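You operate a simulated robot arm through the tools that you are given. There is no shell and no other tool. Be economical: measure what you need, move in short steps, check, and stop when the job is done.

You are at the controls of a simulated two-armed robot. One attempt, no reset.

Task
Put one of the jars from the white table on top of the white paint tin.

The check looks at the end state, three seconds after you hand in, the way a careful person would. Anything else that was tipped, shoved, dropped, spilled or broken makes it a failure.

Robot
Two 7-joint arms with two-finger parallel grippers on one trunk, on a base that drives. Base frame: it is fixed to the floor where the robot stands at the start and does not move with it; the origin is under the middle of the robot, x ahead of it, y to its left, z up. Readings come in cm, rad, newtons and seconds.
The left shoulder is at the start at [7, 13.4, 115.1], the right one opposite. With the tool pointing down near the work surface each hand reaches from about 10 to 64 cm from the robot's upright axis, wherever it stands, measured 20 degrees to its own side. Payload 1.57 kg a hand.
The tool frame of a hand sits at the grasp point between the pads (the TCP): z along the fingers, y along the line on which they close. The tips reach 3 cm beyond it. The gripper opens to 8 cm. The fingers are 1.7 cm wide and 1.2 cm thick; the gripper's body (4 by 8.2 cm) begins 8 cm behind the TCP.
Orientation is told as [roll, pitch, yaw] about the base's x, y, z axes, in that order, counted from this pose: with the fingers straight down and closing along the base's y, the tool's x points along the base's -x, its y along +y and its z along -z.

Tools
- The arms move only by the tool apply_moves. It takes "left_plan", "right_plan" or both (then of equal length, played together; a hand with none holds still); each is text: rows parted by semicolons, each of 7 numbers parted by spaces: the turn, a rotation vector about the tool's x, y, z in rad, then the shift along the tool's x, y, z in cm, then the finger opening in cm, from 0 to 8. In form: ax ay az x y z fingers; .... A call has 1 to 20 rows; each row shifts and turns the commanded pose from where the row before left it, along the tool's axes as they then stand. A row lasts 0.2 s, in which the tool goes at most 5 cm and 0.15 rad; a call with a longer step from one row to the next is refused whole, and so is a gripper value outside its range. Where a pose cannot be reached the arm comes as near as it can. A force on the tool above 40 N (or 10 N above the force at the start of the call, whichever is more), or a blocked arm, ends the call early, and 0.2 s more pass. Each finger travels about 15.3 cm/s and halts on what it meets, pressing with about 26 N; the grip force reading is that of the motor and also rises with nothing between the fingers. The clock runs only during rows and for 0.2 s after the last one: add rows that do not move to give the fingers time. It gives the time, the measured TCP pose, the force on the tool (base axes), the opening and the grip force at its end, in the units of the frame above (readings bear some noise).
- Cameras (640 x 400 px; columns grow to the right, rows downward): "scene" is now at [12.19, 3.27, 137.43]; the picture's right is [0.50, -0.86, 0.00], its down [-0.57, -0.33, -0.75] and it looks along [0.65, 0.38, -0.66] (base axes); focal length 249 px, centre (320, 200). "left" rides on the left gripper at [-3.2, 0, -7.8] in its tool frame; the picture's right is [0.00, -1.00, 0.00], its down [0.97, 0.00, -0.24] and it looks along [0.24, 0.00, 0.97] (tool axes); focal length 218 px, centre (320, 200). "right" rides on the right gripper at [-3.2, 0, -7.8] in its tool frame; the picture's right is [0.00, -1.00, 0.00], its down [0.97, 0.00, -0.24] and it looks along [0.24, 0.00, 0.97] (tool axes); focal length 218 px, centre (320, 200).
- camera(camera): a new picture of that camera. It takes no simulated time.
- move_column(by): slides the trunk up (or, below 0, down) by that many cm; the arms and the scene camera ride with it, the base frame stays. It gives what a move gives, with no picture.
- roll_base(legs): drives the robot by 1 to 6 legs, each [ahead, left, turn to the left] in cm, cm and rad, along the robot's own axes; the way and the turn of a leg run together, so that a leg with both is an arc; at most 150 cm and 3.142 rad a leg. The arms and the cameras ride along, it lands a little off, and it stops where it bumps. It gives what a move gives.
- aim_head(pan, tilt): turns the head with the scene camera to pan (to the left, within 1.501 rad either way) and tilt (down, from -0.506 to 1.204), counted from straight ahead of the robot. It gives what a move gives.
- locate(camera, pixels): for up to 12 pixels [column, row] of the newest picture of that camera ("zoom" is the newest enlarged one), the place [x, y, z] in the base frame of the surface seen there, good to about 0.2 cm, but the place of the scene camera against the robot may be out by one fixed shift of up to 1.8 cm in any direction. It takes no simulated time.
- close_up(camera, box): a new picture of the part [left, top, right, bottom] of that camera's present view, enlarged. It takes no simulated time.
- job_done(): hands the job in; it is judged then, once.

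Keep the steps short. Do not move on a guess: measure, check each grasp and each placing, and mend mistakes. In all there are 80 turns and 70 pictures (those below and enlarged ones count). Leave the grippers open and the arms clear of the work at the hand-in unless told otherwise, and finish with a single line.

The tools are called after ">>>" as name(argument=value, ...) on one line, values as JSON. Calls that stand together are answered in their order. apply_moves: Moves the arms, as the interface text tells. Its arguments: {"type":"object","properties":{"left_plan":{"type":"string"},"right_plan":{"type":"string"}},"required":[]} The other tools are called the same way: move_column (by) slides the trunk up or down; roll_base (legs) drives the base; aim_head (pan, tilt) turns the head that bears the scene camera; camera (camera) takes a picture; locate (camera, pixels) gives the place of the surface under pixels of a picture; close_up (camera, box) takes an enlarged picture of a part of a camera's view; job_done () hands the job in.

At the start:

```text
clock: 0.0
left_tcp_pos: [34.0, 41.85, 113.07]
left_orientation: [0.001, 0.0, 0.003]
left_contact_force: [0.0, -0.1, 0.7]
left_finger_gap: 8.0
left_grip_force: 0.0
right_tcp_pos: [39.01, -0.99, 113.66]
right_orientation: [0.0, 0.0, -0.001]
right_contact_force: [-0.8, 0.0, -0.8]
right_finger_gap: 8.0
right_grip_force: 0.1
trunk travel left (down, up): [-72.5, 21.5]
robot x, y, heading: [0.01, -0.21, -0.005]
head pan, tilt: [0.529, 0.717]
```

scene: 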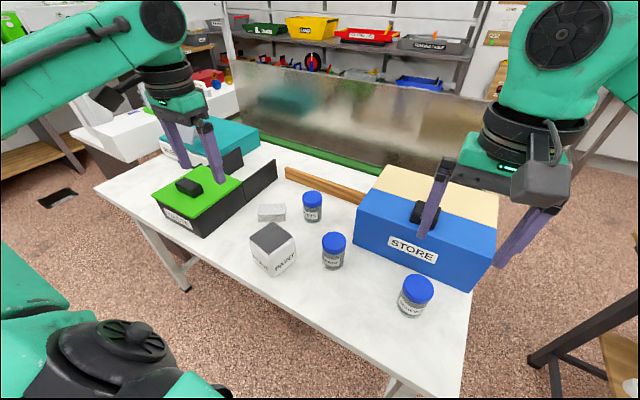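
right: 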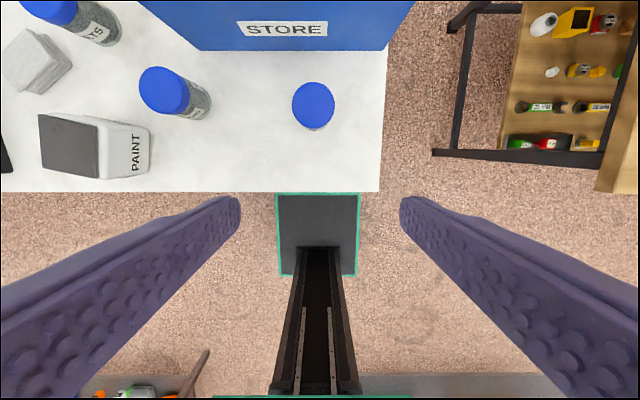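
left: 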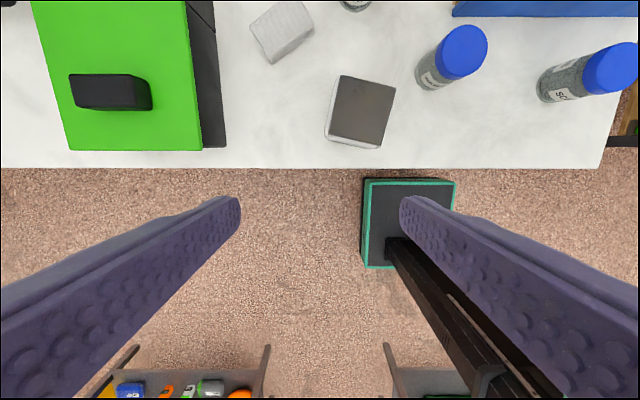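

I see three blue-lidded jars, the box-shaped PAINT tin (about (273,248)) and a small grey block. I'll enlarge the area to measure it.

>>> close_up(camera="scene", box=[230, 170, 450, 330])

>>> close_up(camera="left", box=[230, 0, 640, 200])

```text
2.50 times, centred on (340, 250) of scene
```

zoom: 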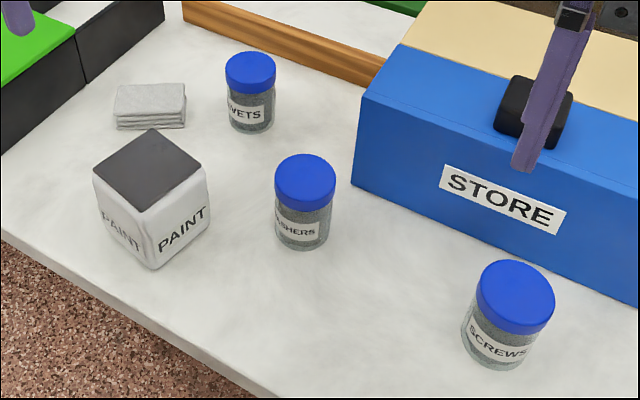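

```text
1.56 times, centred on (435, 100) of left
```

zoom: 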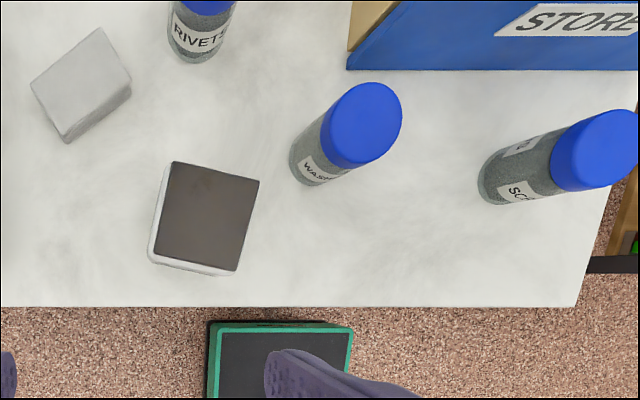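

Now I'll measure the tin top corners, the lids and the table from the left hand camera's enlargement.

>>> locate(camera="zoom", pixels=[[172, 165], [256, 181], [236, 268], [156, 258], [206, 215], [362, 124], [335, 110], [385, 90], [600, 150], [310, 181], [400, 250], [350, 165]])

>>> locate(camera="right", pixels=[[313, 104], [293, 104], [333, 104], [313, 84], [313, 123], [163, 90], [141, 90], [183, 90], [70, 145], [250, 150], [205, 105], [316, 128]])

```text
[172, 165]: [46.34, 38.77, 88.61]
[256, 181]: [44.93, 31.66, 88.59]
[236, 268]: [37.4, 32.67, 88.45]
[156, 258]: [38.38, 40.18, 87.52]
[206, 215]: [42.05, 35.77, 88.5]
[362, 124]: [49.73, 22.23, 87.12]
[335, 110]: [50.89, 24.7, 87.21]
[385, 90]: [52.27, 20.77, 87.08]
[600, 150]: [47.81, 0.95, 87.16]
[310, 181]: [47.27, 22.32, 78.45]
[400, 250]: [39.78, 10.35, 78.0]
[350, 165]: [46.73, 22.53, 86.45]
```

```text
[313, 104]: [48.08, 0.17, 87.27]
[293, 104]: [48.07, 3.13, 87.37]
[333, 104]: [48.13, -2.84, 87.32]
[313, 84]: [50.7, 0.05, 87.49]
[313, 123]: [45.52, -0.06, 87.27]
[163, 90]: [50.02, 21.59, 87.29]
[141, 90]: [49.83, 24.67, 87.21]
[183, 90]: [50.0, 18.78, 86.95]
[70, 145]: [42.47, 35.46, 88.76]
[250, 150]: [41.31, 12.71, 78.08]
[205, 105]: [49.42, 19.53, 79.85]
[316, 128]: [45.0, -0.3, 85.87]
```

The washers jar is near (49.9, 21.8), with its lid at z 87.2 and about 6 cm wide. The tin top is at z 88.5, centred near (41.8, 35.7). Both are within the left arm's reach, so I'll use that arm. First I'll check how close the STORE box and its height come to the jar.

>>> locate(camera="scene", pixels=[[376, 168], [358, 205], [362, 238], [372, 215], [440, 235], [333, 240], [345, 237], [323, 240], [334, 264], [273, 237], [312, 198], [400, 195]])

>>> locate(camera="left", pixels=[[456, 14], [480, 14], [462, 2], [449, 48], [476, 48], [462, 27], [462, 70], [435, 55]])

```text
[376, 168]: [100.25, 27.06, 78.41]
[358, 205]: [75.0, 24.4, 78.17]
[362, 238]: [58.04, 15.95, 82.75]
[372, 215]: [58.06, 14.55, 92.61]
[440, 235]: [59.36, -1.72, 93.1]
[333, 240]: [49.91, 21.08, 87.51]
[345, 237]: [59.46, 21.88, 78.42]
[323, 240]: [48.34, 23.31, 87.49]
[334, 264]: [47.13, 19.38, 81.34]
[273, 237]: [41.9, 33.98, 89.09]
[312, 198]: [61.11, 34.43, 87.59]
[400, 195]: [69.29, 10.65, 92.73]
```

```text
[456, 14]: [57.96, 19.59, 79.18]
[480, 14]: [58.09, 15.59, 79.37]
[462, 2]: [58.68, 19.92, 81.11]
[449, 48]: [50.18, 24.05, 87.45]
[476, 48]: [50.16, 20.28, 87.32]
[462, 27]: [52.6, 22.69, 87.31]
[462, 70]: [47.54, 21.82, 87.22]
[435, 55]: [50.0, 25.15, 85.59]
```

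The STORE box starts at x = 58, so the gripper is clear of it. I'll move the left hand level to above the washers jar, at about z 105 with the fingers open.

>>> apply_moves(left_plan="0 0 0 -2.667 -3.35 0 8; 0 0 0 -2.667 -3.35 0 8; 0 0 0 -2.667 -3.35 0 8; 0 0 0 -2.667 -3.35 0 8; 0 0 0 -2.667 -3.35 0 8; 0 0 0 -2.667 -3.35 0 8; 0 0 0 0 0 4 8; 0 0 0 0 0 4 8; 0 0 0 0 0 0 8; 0 0 0 0 0 0 8")

>>> camera(camera="left")

>>> camera(camera="scene")

```text
clock: 2.2
left_tcp_pos: [50.12, 21.7, 104.99]
left_orientation: [0.0, -0.001, 0.002]
left_contact_force: [-0.1, 0.1, 0.4]
left_finger_gap: 8.04
left_grip_force: 0.0
right_tcp_pos: [38.85, -0.9, 113.61]
right_orientation: [-0.001, 0.001, 0.0]
right_contact_force: [0.3, 0.1, 0.0]
right_finger_gap: 7.99
right_grip_force: 0.2
trunk travel left (down, up): [-72.5, 21.5]
robot x, y, heading: [-0.07, -0.06, -0.001]
head pan, tilt: [0.529, 0.717]
```

```text
64 pictures are left
```

left: 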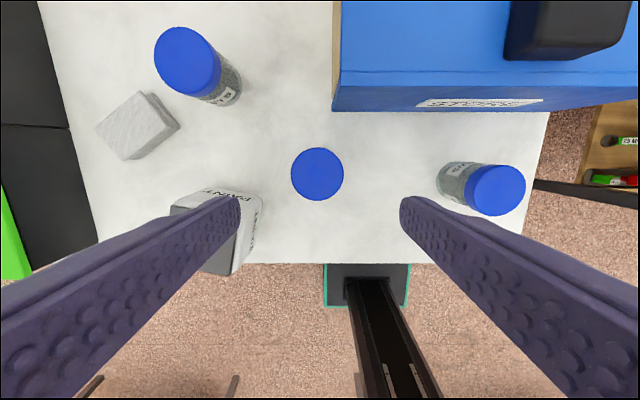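

```text
63 pictures are left
```

scene: 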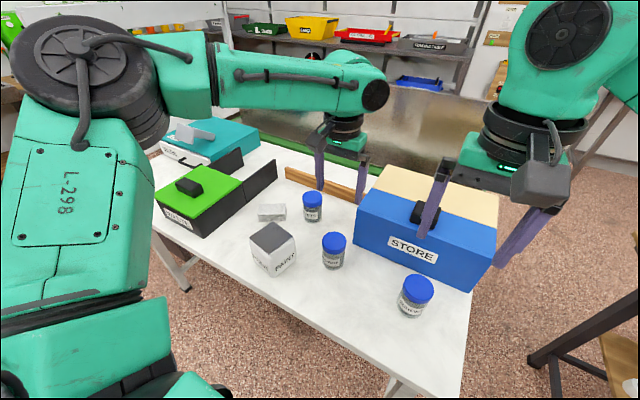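

>>> locate(camera="left", pixels=[[293, 174], [342, 174], [317, 150], [317, 198], [317, 174], [255, 200], [262, 235]])

```text
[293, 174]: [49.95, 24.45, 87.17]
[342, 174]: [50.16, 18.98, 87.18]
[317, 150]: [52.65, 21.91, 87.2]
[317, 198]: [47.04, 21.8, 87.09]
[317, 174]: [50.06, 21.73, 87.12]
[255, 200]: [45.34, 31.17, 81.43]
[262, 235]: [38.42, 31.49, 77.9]
```

The lid centre is (49.9, 21.75) and the hand is at (50.1, 21.7), so they are lined up. I'll lower the hand until the tips are just above the lid, then check.

>>> apply_moves(left_plan="0 0 0 0.15 0.05 4 8; 0 0 0 0 0 4 8; 0 0 0 0 0 3.5 8; 0 0 0 0 0 2 8; 0 0 0 0 0 0 8")

>>> camera(camera="left")

```text
clock: 3.4
left_tcp_pos: [49.92, 21.84, 91.82]
left_orientation: [0.0, 0.001, 0.003]
left_contact_force: [1.0, -0.2, 1.1]
left_finger_gap: 8.0
left_grip_force: 0.0
right_tcp_pos: [38.88, -1.09, 113.67]
right_orientation: [-0.001, 0.0, -0.001]
right_contact_force: [-0.3, 0.0, 0.4]
right_finger_gap: 8.02
right_grip_force: 0.1
trunk travel left (down, up): [-72.5, 21.5]
robot x, y, heading: [0.06, 0.0, -0.0]
head pan, tilt: [0.529, 0.717]
```

```text
62 pictures are left
```

left: 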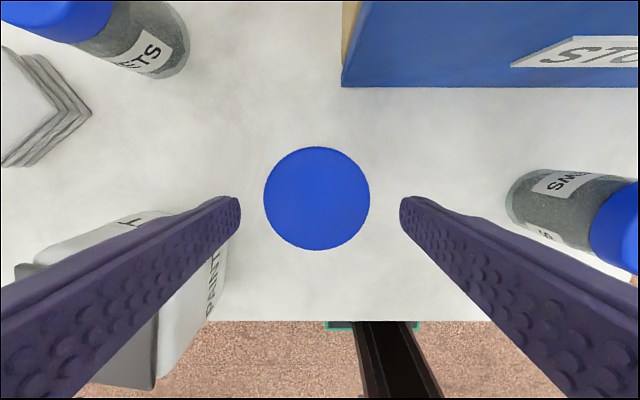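

The lid is centred between the fingers at (317, 198), and both sides are clear. I'll lower to z ≈ 83.7.

>>> apply_moves(left_plan="0 0 0 0 0 2.5 8; 0 0 0 0 0 2.5 8; 0 0 0 0 0 2 8; 0 0 0 0 0 1 8; 0 0 0 0 0 0 8")

>>> camera(camera="left")

```text
clock: 4.6
left_tcp_pos: [49.99, 21.91, 83.81]
left_orientation: [-0.002, -0.002, 0.001]
left_contact_force: [0.1, -0.6, -0.5]
left_finger_gap: 8.03
left_grip_force: 0.0
right_tcp_pos: [38.9, -0.87, 113.55]
right_orientation: [0.001, 0.0, -0.001]
right_contact_force: [0.4, 0.2, 0.2]
right_finger_gap: 7.99
right_grip_force: 0.2
trunk travel left (down, up): [-72.5, 21.5]
robot x, y, heading: [0.24, -0.16, 0.003]
head pan, tilt: [0.529, 0.717]
```

```text
61 pictures are left
```

left: 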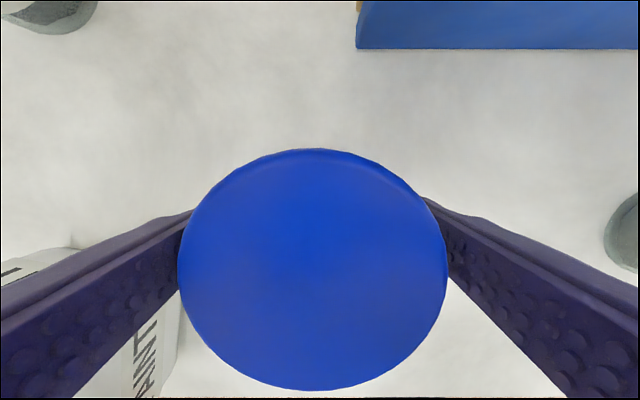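

The jar stands between the fingers, so I'll close them and give them time to settle.

>>> apply_moves(left_plan="0 0 0 0 0 0 6.4; 0 0 0 0 0 0 5.5; 0 0 0 0 0 0 4; 0 0 0 0 0 0 4")

```text
clock: 5.6
left_tcp_pos: [50.02, 21.88, 83.67]
left_orientation: [0.001, -0.001, 0.001]
left_contact_force: [-0.5, 1.4, -0.3]
left_finger_gap: 6.33
left_grip_force: 26.2
right_tcp_pos: [38.95, -1.04, 113.61]
right_orientation: [0.0, 0.0, -0.002]
right_contact_force: [-0.7, 0.2, -0.1]
right_finger_gap: 7.99
right_grip_force: 0.0
trunk travel left (down, up): [-72.5, 21.5]
robot x, y, heading: [-0.25, 0.46, -0.0]
head pan, tilt: [0.529, 0.717]
```

The fingers hold at 6.33 cm with 26 N, so the grip is good. I'll lift slowly, clear of the tin, and check.

>>> apply_moves(left_plan="0 0 0 0 0 -0.7 4; 0 0 0 0 0 -1.5 4; 0 0 0 0 0 -2.5 4; 0 0 0 0 0 -3 4; 0 0 0 0 0 -3 4; 0 0 0 0 0 -3 4; 0 0 0 0 0 -1.3 4; 0 0 0 0 0 0 4")

>>> camera(camera="scene")

>>> camera(camera="left")

>>> camera(camera="right")

```text
clock: 7.4
left_tcp_pos: [50.23, 21.76, 98.69]
left_orientation: [-0.001, 0.001, 0.002]
left_contact_force: [-0.3, -0.8, -4.6]
left_finger_gap: 6.33
left_grip_force: 25.7
right_tcp_pos: [39.03, -0.82, 113.64]
right_orientation: [0.0, 0.0, 0.001]
right_contact_force: [-0.4, 0.8, 0.3]
right_finger_gap: 7.98
right_grip_force: 0.0
trunk travel left (down, up): [-72.5, 21.5]
robot x, y, heading: [-0.17, -0.3, -0.004]
head pan, tilt: [0.529, 0.717]
```

```text
60 pictures are left
```

scene: 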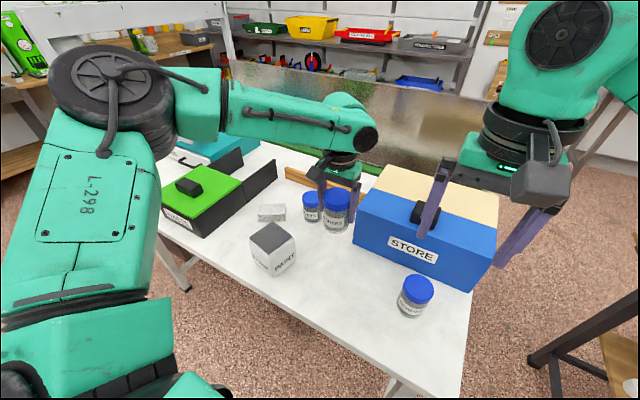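

```text
59 pictures are left
```

left: 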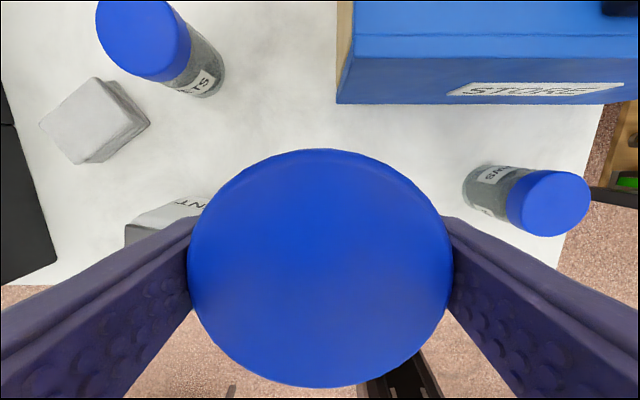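

```text
58 pictures are left
```

right: 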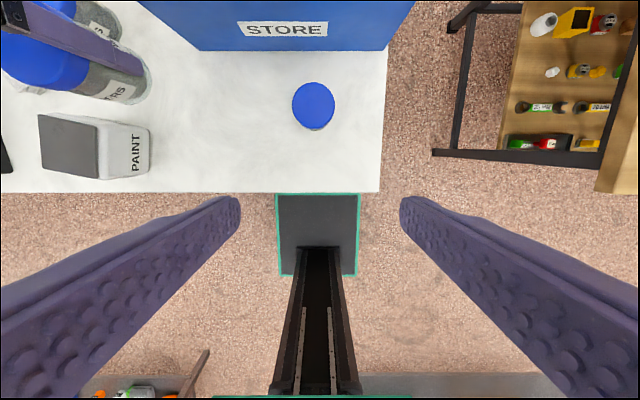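

The jar is lifted straight, with its base at about z 93. I'll cross-check the tin's top centre with the right hand camera.

>>> locate(camera="right", pixels=[[40, 116], [96, 125], [98, 176], [43, 169], [70, 146], [120, 150]])

>>> close_up(camera="right", box=[0, 80, 200, 205])

>>> locate(camera="scene", pixels=[[272, 223], [250, 239], [268, 254], [292, 238], [271, 238]])

```text
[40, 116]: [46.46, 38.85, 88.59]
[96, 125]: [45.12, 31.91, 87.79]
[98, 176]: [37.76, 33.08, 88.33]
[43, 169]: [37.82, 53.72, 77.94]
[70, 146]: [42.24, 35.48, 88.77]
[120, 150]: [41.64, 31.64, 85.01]
```

```text
3.20 times, centred on (100, 142) of right
```

zoom: 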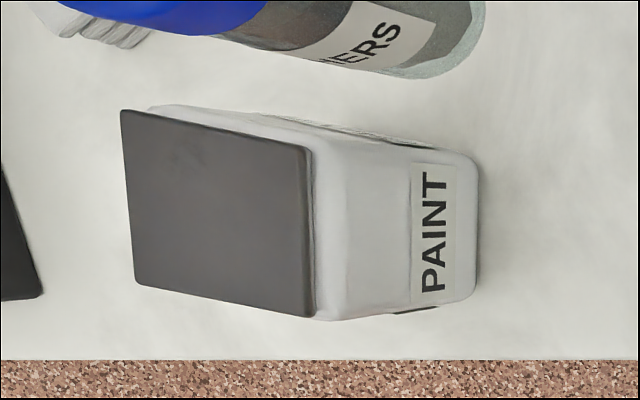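

```text
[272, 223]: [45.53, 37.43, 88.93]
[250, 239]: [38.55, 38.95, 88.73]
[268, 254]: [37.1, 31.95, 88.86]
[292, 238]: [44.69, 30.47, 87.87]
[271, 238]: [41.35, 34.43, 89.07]
```

The tin top centre is (41.9, 35.8) at z 88.6. I'll carry the jar level over it.

>>> apply_moves(left_plan="0 0 0 0.6 1 0 4; 0 0 0 1.5 2.6 0 4; 0 0 0 1.9 3.2 0 4; 0 0 0 1.9 3.2 0 4; 0 0 0 1.5 2.6 0 4; 0 0 0 0.8 1.4 0 4; 0 0 0 0 0 0 4; 0 0 0 0 0 0 4")

>>> camera(camera="scene")

>>> close_up(camera="right", box=[0, 60, 200, 185])

```text
clock: 9.2
left_tcp_pos: [41.76, 35.88, 98.84]
left_orientation: [0.001, 0.001, 0.0]
left_contact_force: [-0.1, -0.5, -4.3]
left_finger_gap: 6.32
left_grip_force: 25.7
right_tcp_pos: [38.99, -0.92, 113.56]
right_orientation: [-0.001, 0.001, -0.001]
right_contact_force: [0.8, 0.7, -0.2]
right_finger_gap: 7.98
right_grip_force: 0.1
trunk travel left (down, up): [-72.5, 21.5]
robot x, y, heading: [-0.22, -0.08, 0.005]
head pan, tilt: [0.529, 0.717]
```

```text
56 pictures are left
```

scene: 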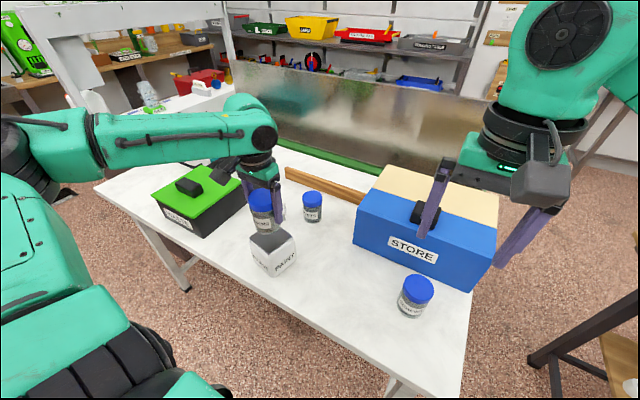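

```text
3.20 times, centred on (100, 122) of right
```

zoom: 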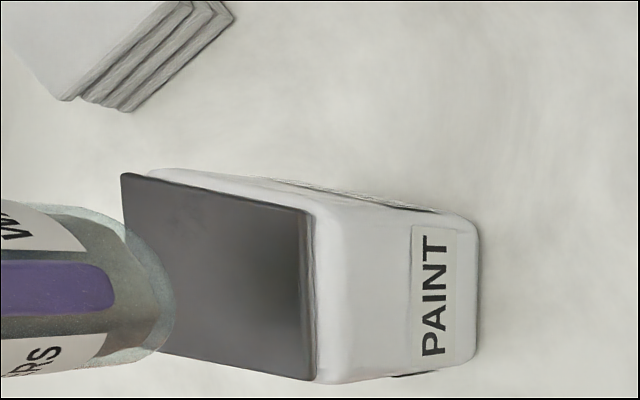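

The jar is above the tin. Its base should touch when the TCP is at about 94.3, so I'll lower 3.9 cm and look.

>>> apply_moves(left_plan="0 0 0 0 0 1 4; 0 0 0 0 0 1 4; 0 0 0 0 0 1 4; 0 0 0 -0.05 0 0.6 4; 0 0 0 0 0 0.3 4; 0 0 0 0 0 0 4")

>>> close_up(camera="scene", box=[210, 160, 338, 285])

>>> close_up(camera="right", box=[0, 60, 200, 185])

```text
clock: 10.6
left_tcp_pos: [41.87, 35.78, 94.81]
left_orientation: [0.001, -0.001, 0.001]
left_contact_force: [-0.3, 0.0, -3.6]
left_finger_gap: 6.37
left_grip_force: 25.9
right_tcp_pos: [39.16, -0.98, 113.74]
right_orientation: [-0.003, 0.0, 0.0]
right_contact_force: [-0.1, 1.0, 0.2]
right_finger_gap: 8.01
right_grip_force: 0.0
trunk travel left (down, up): [-72.5, 21.5]
robot x, y, heading: [-0.11, 0.05, -0.004]
head pan, tilt: [0.529, 0.717]
```

```text
3.20 times, centred on (274, 222) of scene
```

zoom: 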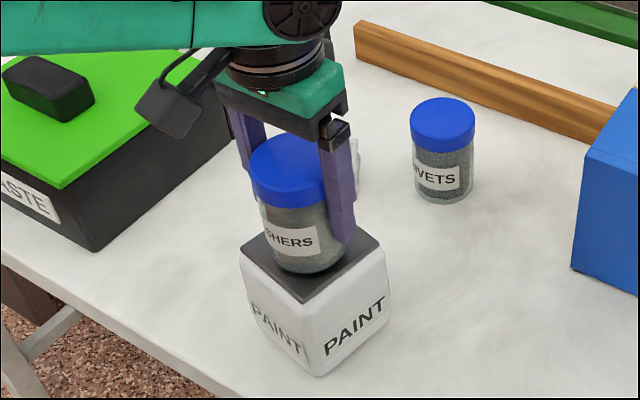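

```text
3.20 times, centred on (100, 122) of right
```

zoom: 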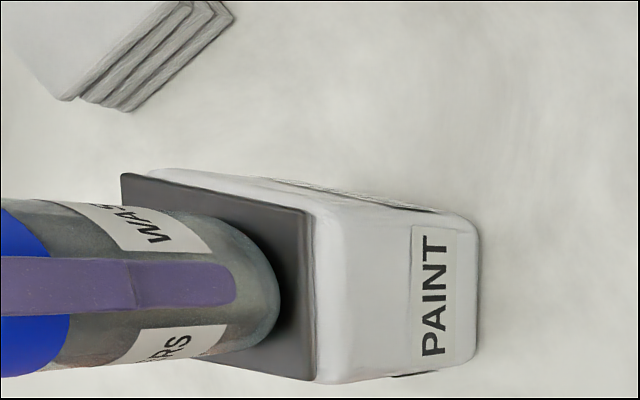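

It is well centred, with a small gap left. I'll lower in tiny steps and watch the vertical force (now -3.6 N).

>>> apply_moves(left_plan="0 0 0 0 0 0.15 4; 0 0 0 0 0 0.15 4; 0 0 0 0 0 0.1 4; 0 0 0 0 0 0 4")

```text
clock: 11.6
left_tcp_pos: [41.77, 35.89, 94.4]
left_orientation: [-0.001, -0.003, 0.003]
left_contact_force: [1.3, 2.3, 4.8]
left_finger_gap: 6.32
left_grip_force: 25.9
right_tcp_pos: [38.97, -0.84, 113.62]
right_orientation: [-0.001, -0.001, 0.001]
right_contact_force: [-0.8, 0.5, 0.3]
right_finger_gap: 7.99
right_grip_force: 0.1
trunk travel left (down, up): [-72.5, 21.5]
robot x, y, heading: [-0.19, -0.26, 0.001]
head pan, tilt: [0.529, 0.717]
```

The force has turned to +4.8 N, so the jar rests on the tin. I'll open the fingers gently.

>>> apply_moves(left_plan="0 0 0 0 0 0 6.4; 0 0 0 0 0 0 6.7; 0 0 0 0 0 0 7.3; 0 0 0 0 0 0 8; 0 0 0 0 0 0 8")

>>> camera(camera="left")

```text
clock: 12.8
left_tcp_pos: [41.79, 35.81, 94.41]
left_orientation: [0.0, 0.0, 0.003]
left_contact_force: [-0.1, -0.4, -0.6]
left_finger_gap: 8.0
left_grip_force: 0.0
right_tcp_pos: [38.94, -0.89, 113.73]
right_orientation: [0.001, -0.001, 0.001]
right_contact_force: [0.2, -0.5, 0.1]
right_finger_gap: 7.98
right_grip_force: 0.0
trunk travel left (down, up): [-72.5, 21.5]
robot x, y, heading: [0.05, 0.23, 0.004]
head pan, tilt: [0.529, 0.717]
```

```text
52 pictures are left
```

left: 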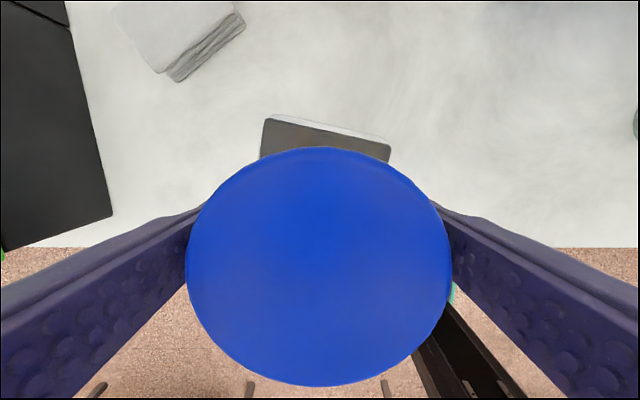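

The fingers are free on both sides and the jar stands. I'll raise the hand straight up, then check.

>>> apply_moves(left_plan="0 0 0 0 0 -1 8; 0 0 0 0 0 -2 8; 0 0 0 0 0 -3 8; 0 0 0 0 0 -3 8; 0 0 0 0 0 -4 8; 0 0 0 0 0 -3 8; 0 0 0 0 0 0 8; 0 0 0 0 0 0 8")

>>> camera(camera="scene")

>>> camera(camera="right")

```text
clock: 14.6
left_tcp_pos: [41.75, 35.6, 110.54]
left_orientation: [0.0, 0.0, 0.001]
left_contact_force: [-0.9, 0.0, -0.7]
left_finger_gap: 7.99
left_grip_force: 0.2
right_tcp_pos: [38.95, -0.91, 113.57]
right_orientation: [0.001, 0.001, -0.001]
right_contact_force: [0.3, 0.4, 1.0]
right_finger_gap: 8.0
right_grip_force: 0.1
trunk travel left (down, up): [-72.5, 21.5]
robot x, y, heading: [-0.16, 0.39, -0.002]
head pan, tilt: [0.529, 0.717]
```

```text
51 pictures are left
```

scene: 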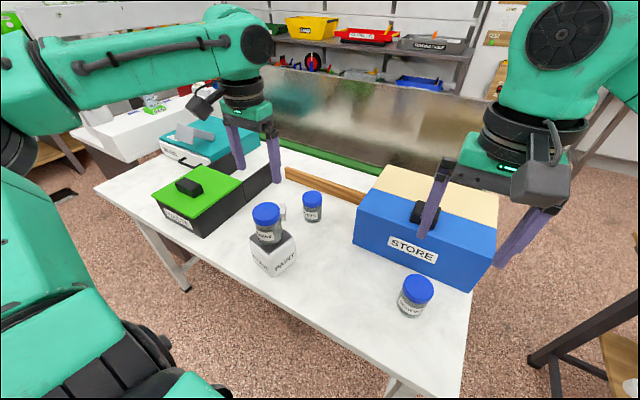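

```text
50 pictures are left
```

right: 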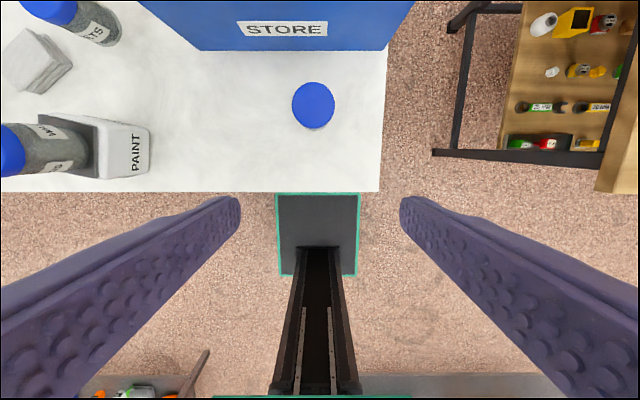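

The jar stands upright and centred on the tin, and nothing else has moved. I'll move the left hand back to about its starting place, clear of the work, and take a last look.

>>> apply_moves(left_plan="0 0 0 0 0 -3 8; 0 0 0 2.5 2 0 8; 0 0 0 2.5 2 0 8; 0 0 0 2.5 2 0 8; 0 0 0 0 0 0 8; 0 0 0 0 0 0 8")

>>> close_up(camera="scene", box=[140, 130, 460, 330])

```text
clock: 16.0
left_tcp_pos: [34.34, 41.75, 113.33]
left_orientation: [-0.001, -0.001, -0.001]
left_contact_force: [-0.1, 0.9, 0.2]
left_finger_gap: 7.98
left_grip_force: 0.0
right_tcp_pos: [38.93, -0.95, 113.63]
right_orientation: [0.001, -0.001, 0.0]
right_contact_force: [0.0, 0.5, -1.0]
right_finger_gap: 8.0
right_grip_force: 0.1
trunk travel left (down, up): [-72.5, 21.5]
robot x, y, heading: [-0.36, -0.02, 0.001]
head pan, tilt: [0.529, 0.717]
```

```text
2.00 times, centred on (300, 230) of scene
```

zoom: 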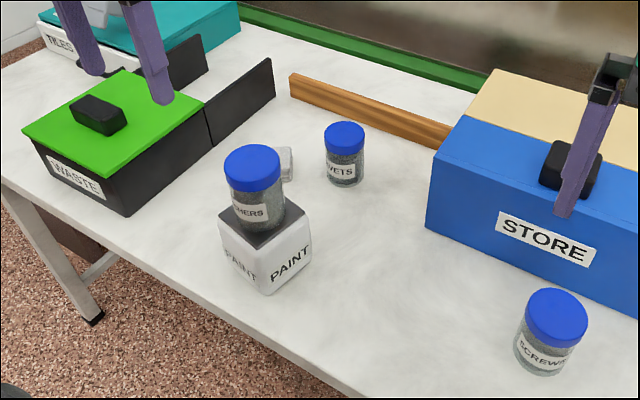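

The jar stands steady on the tin, the rest is undisturbed, the grippers are open and the arms are clear. I'm handing in.

>>> job_done()

```text
The job is handed in.
```

The washers jar is standing upright and centred on the white paint tin; nothing else was moved, and the job is handed in.
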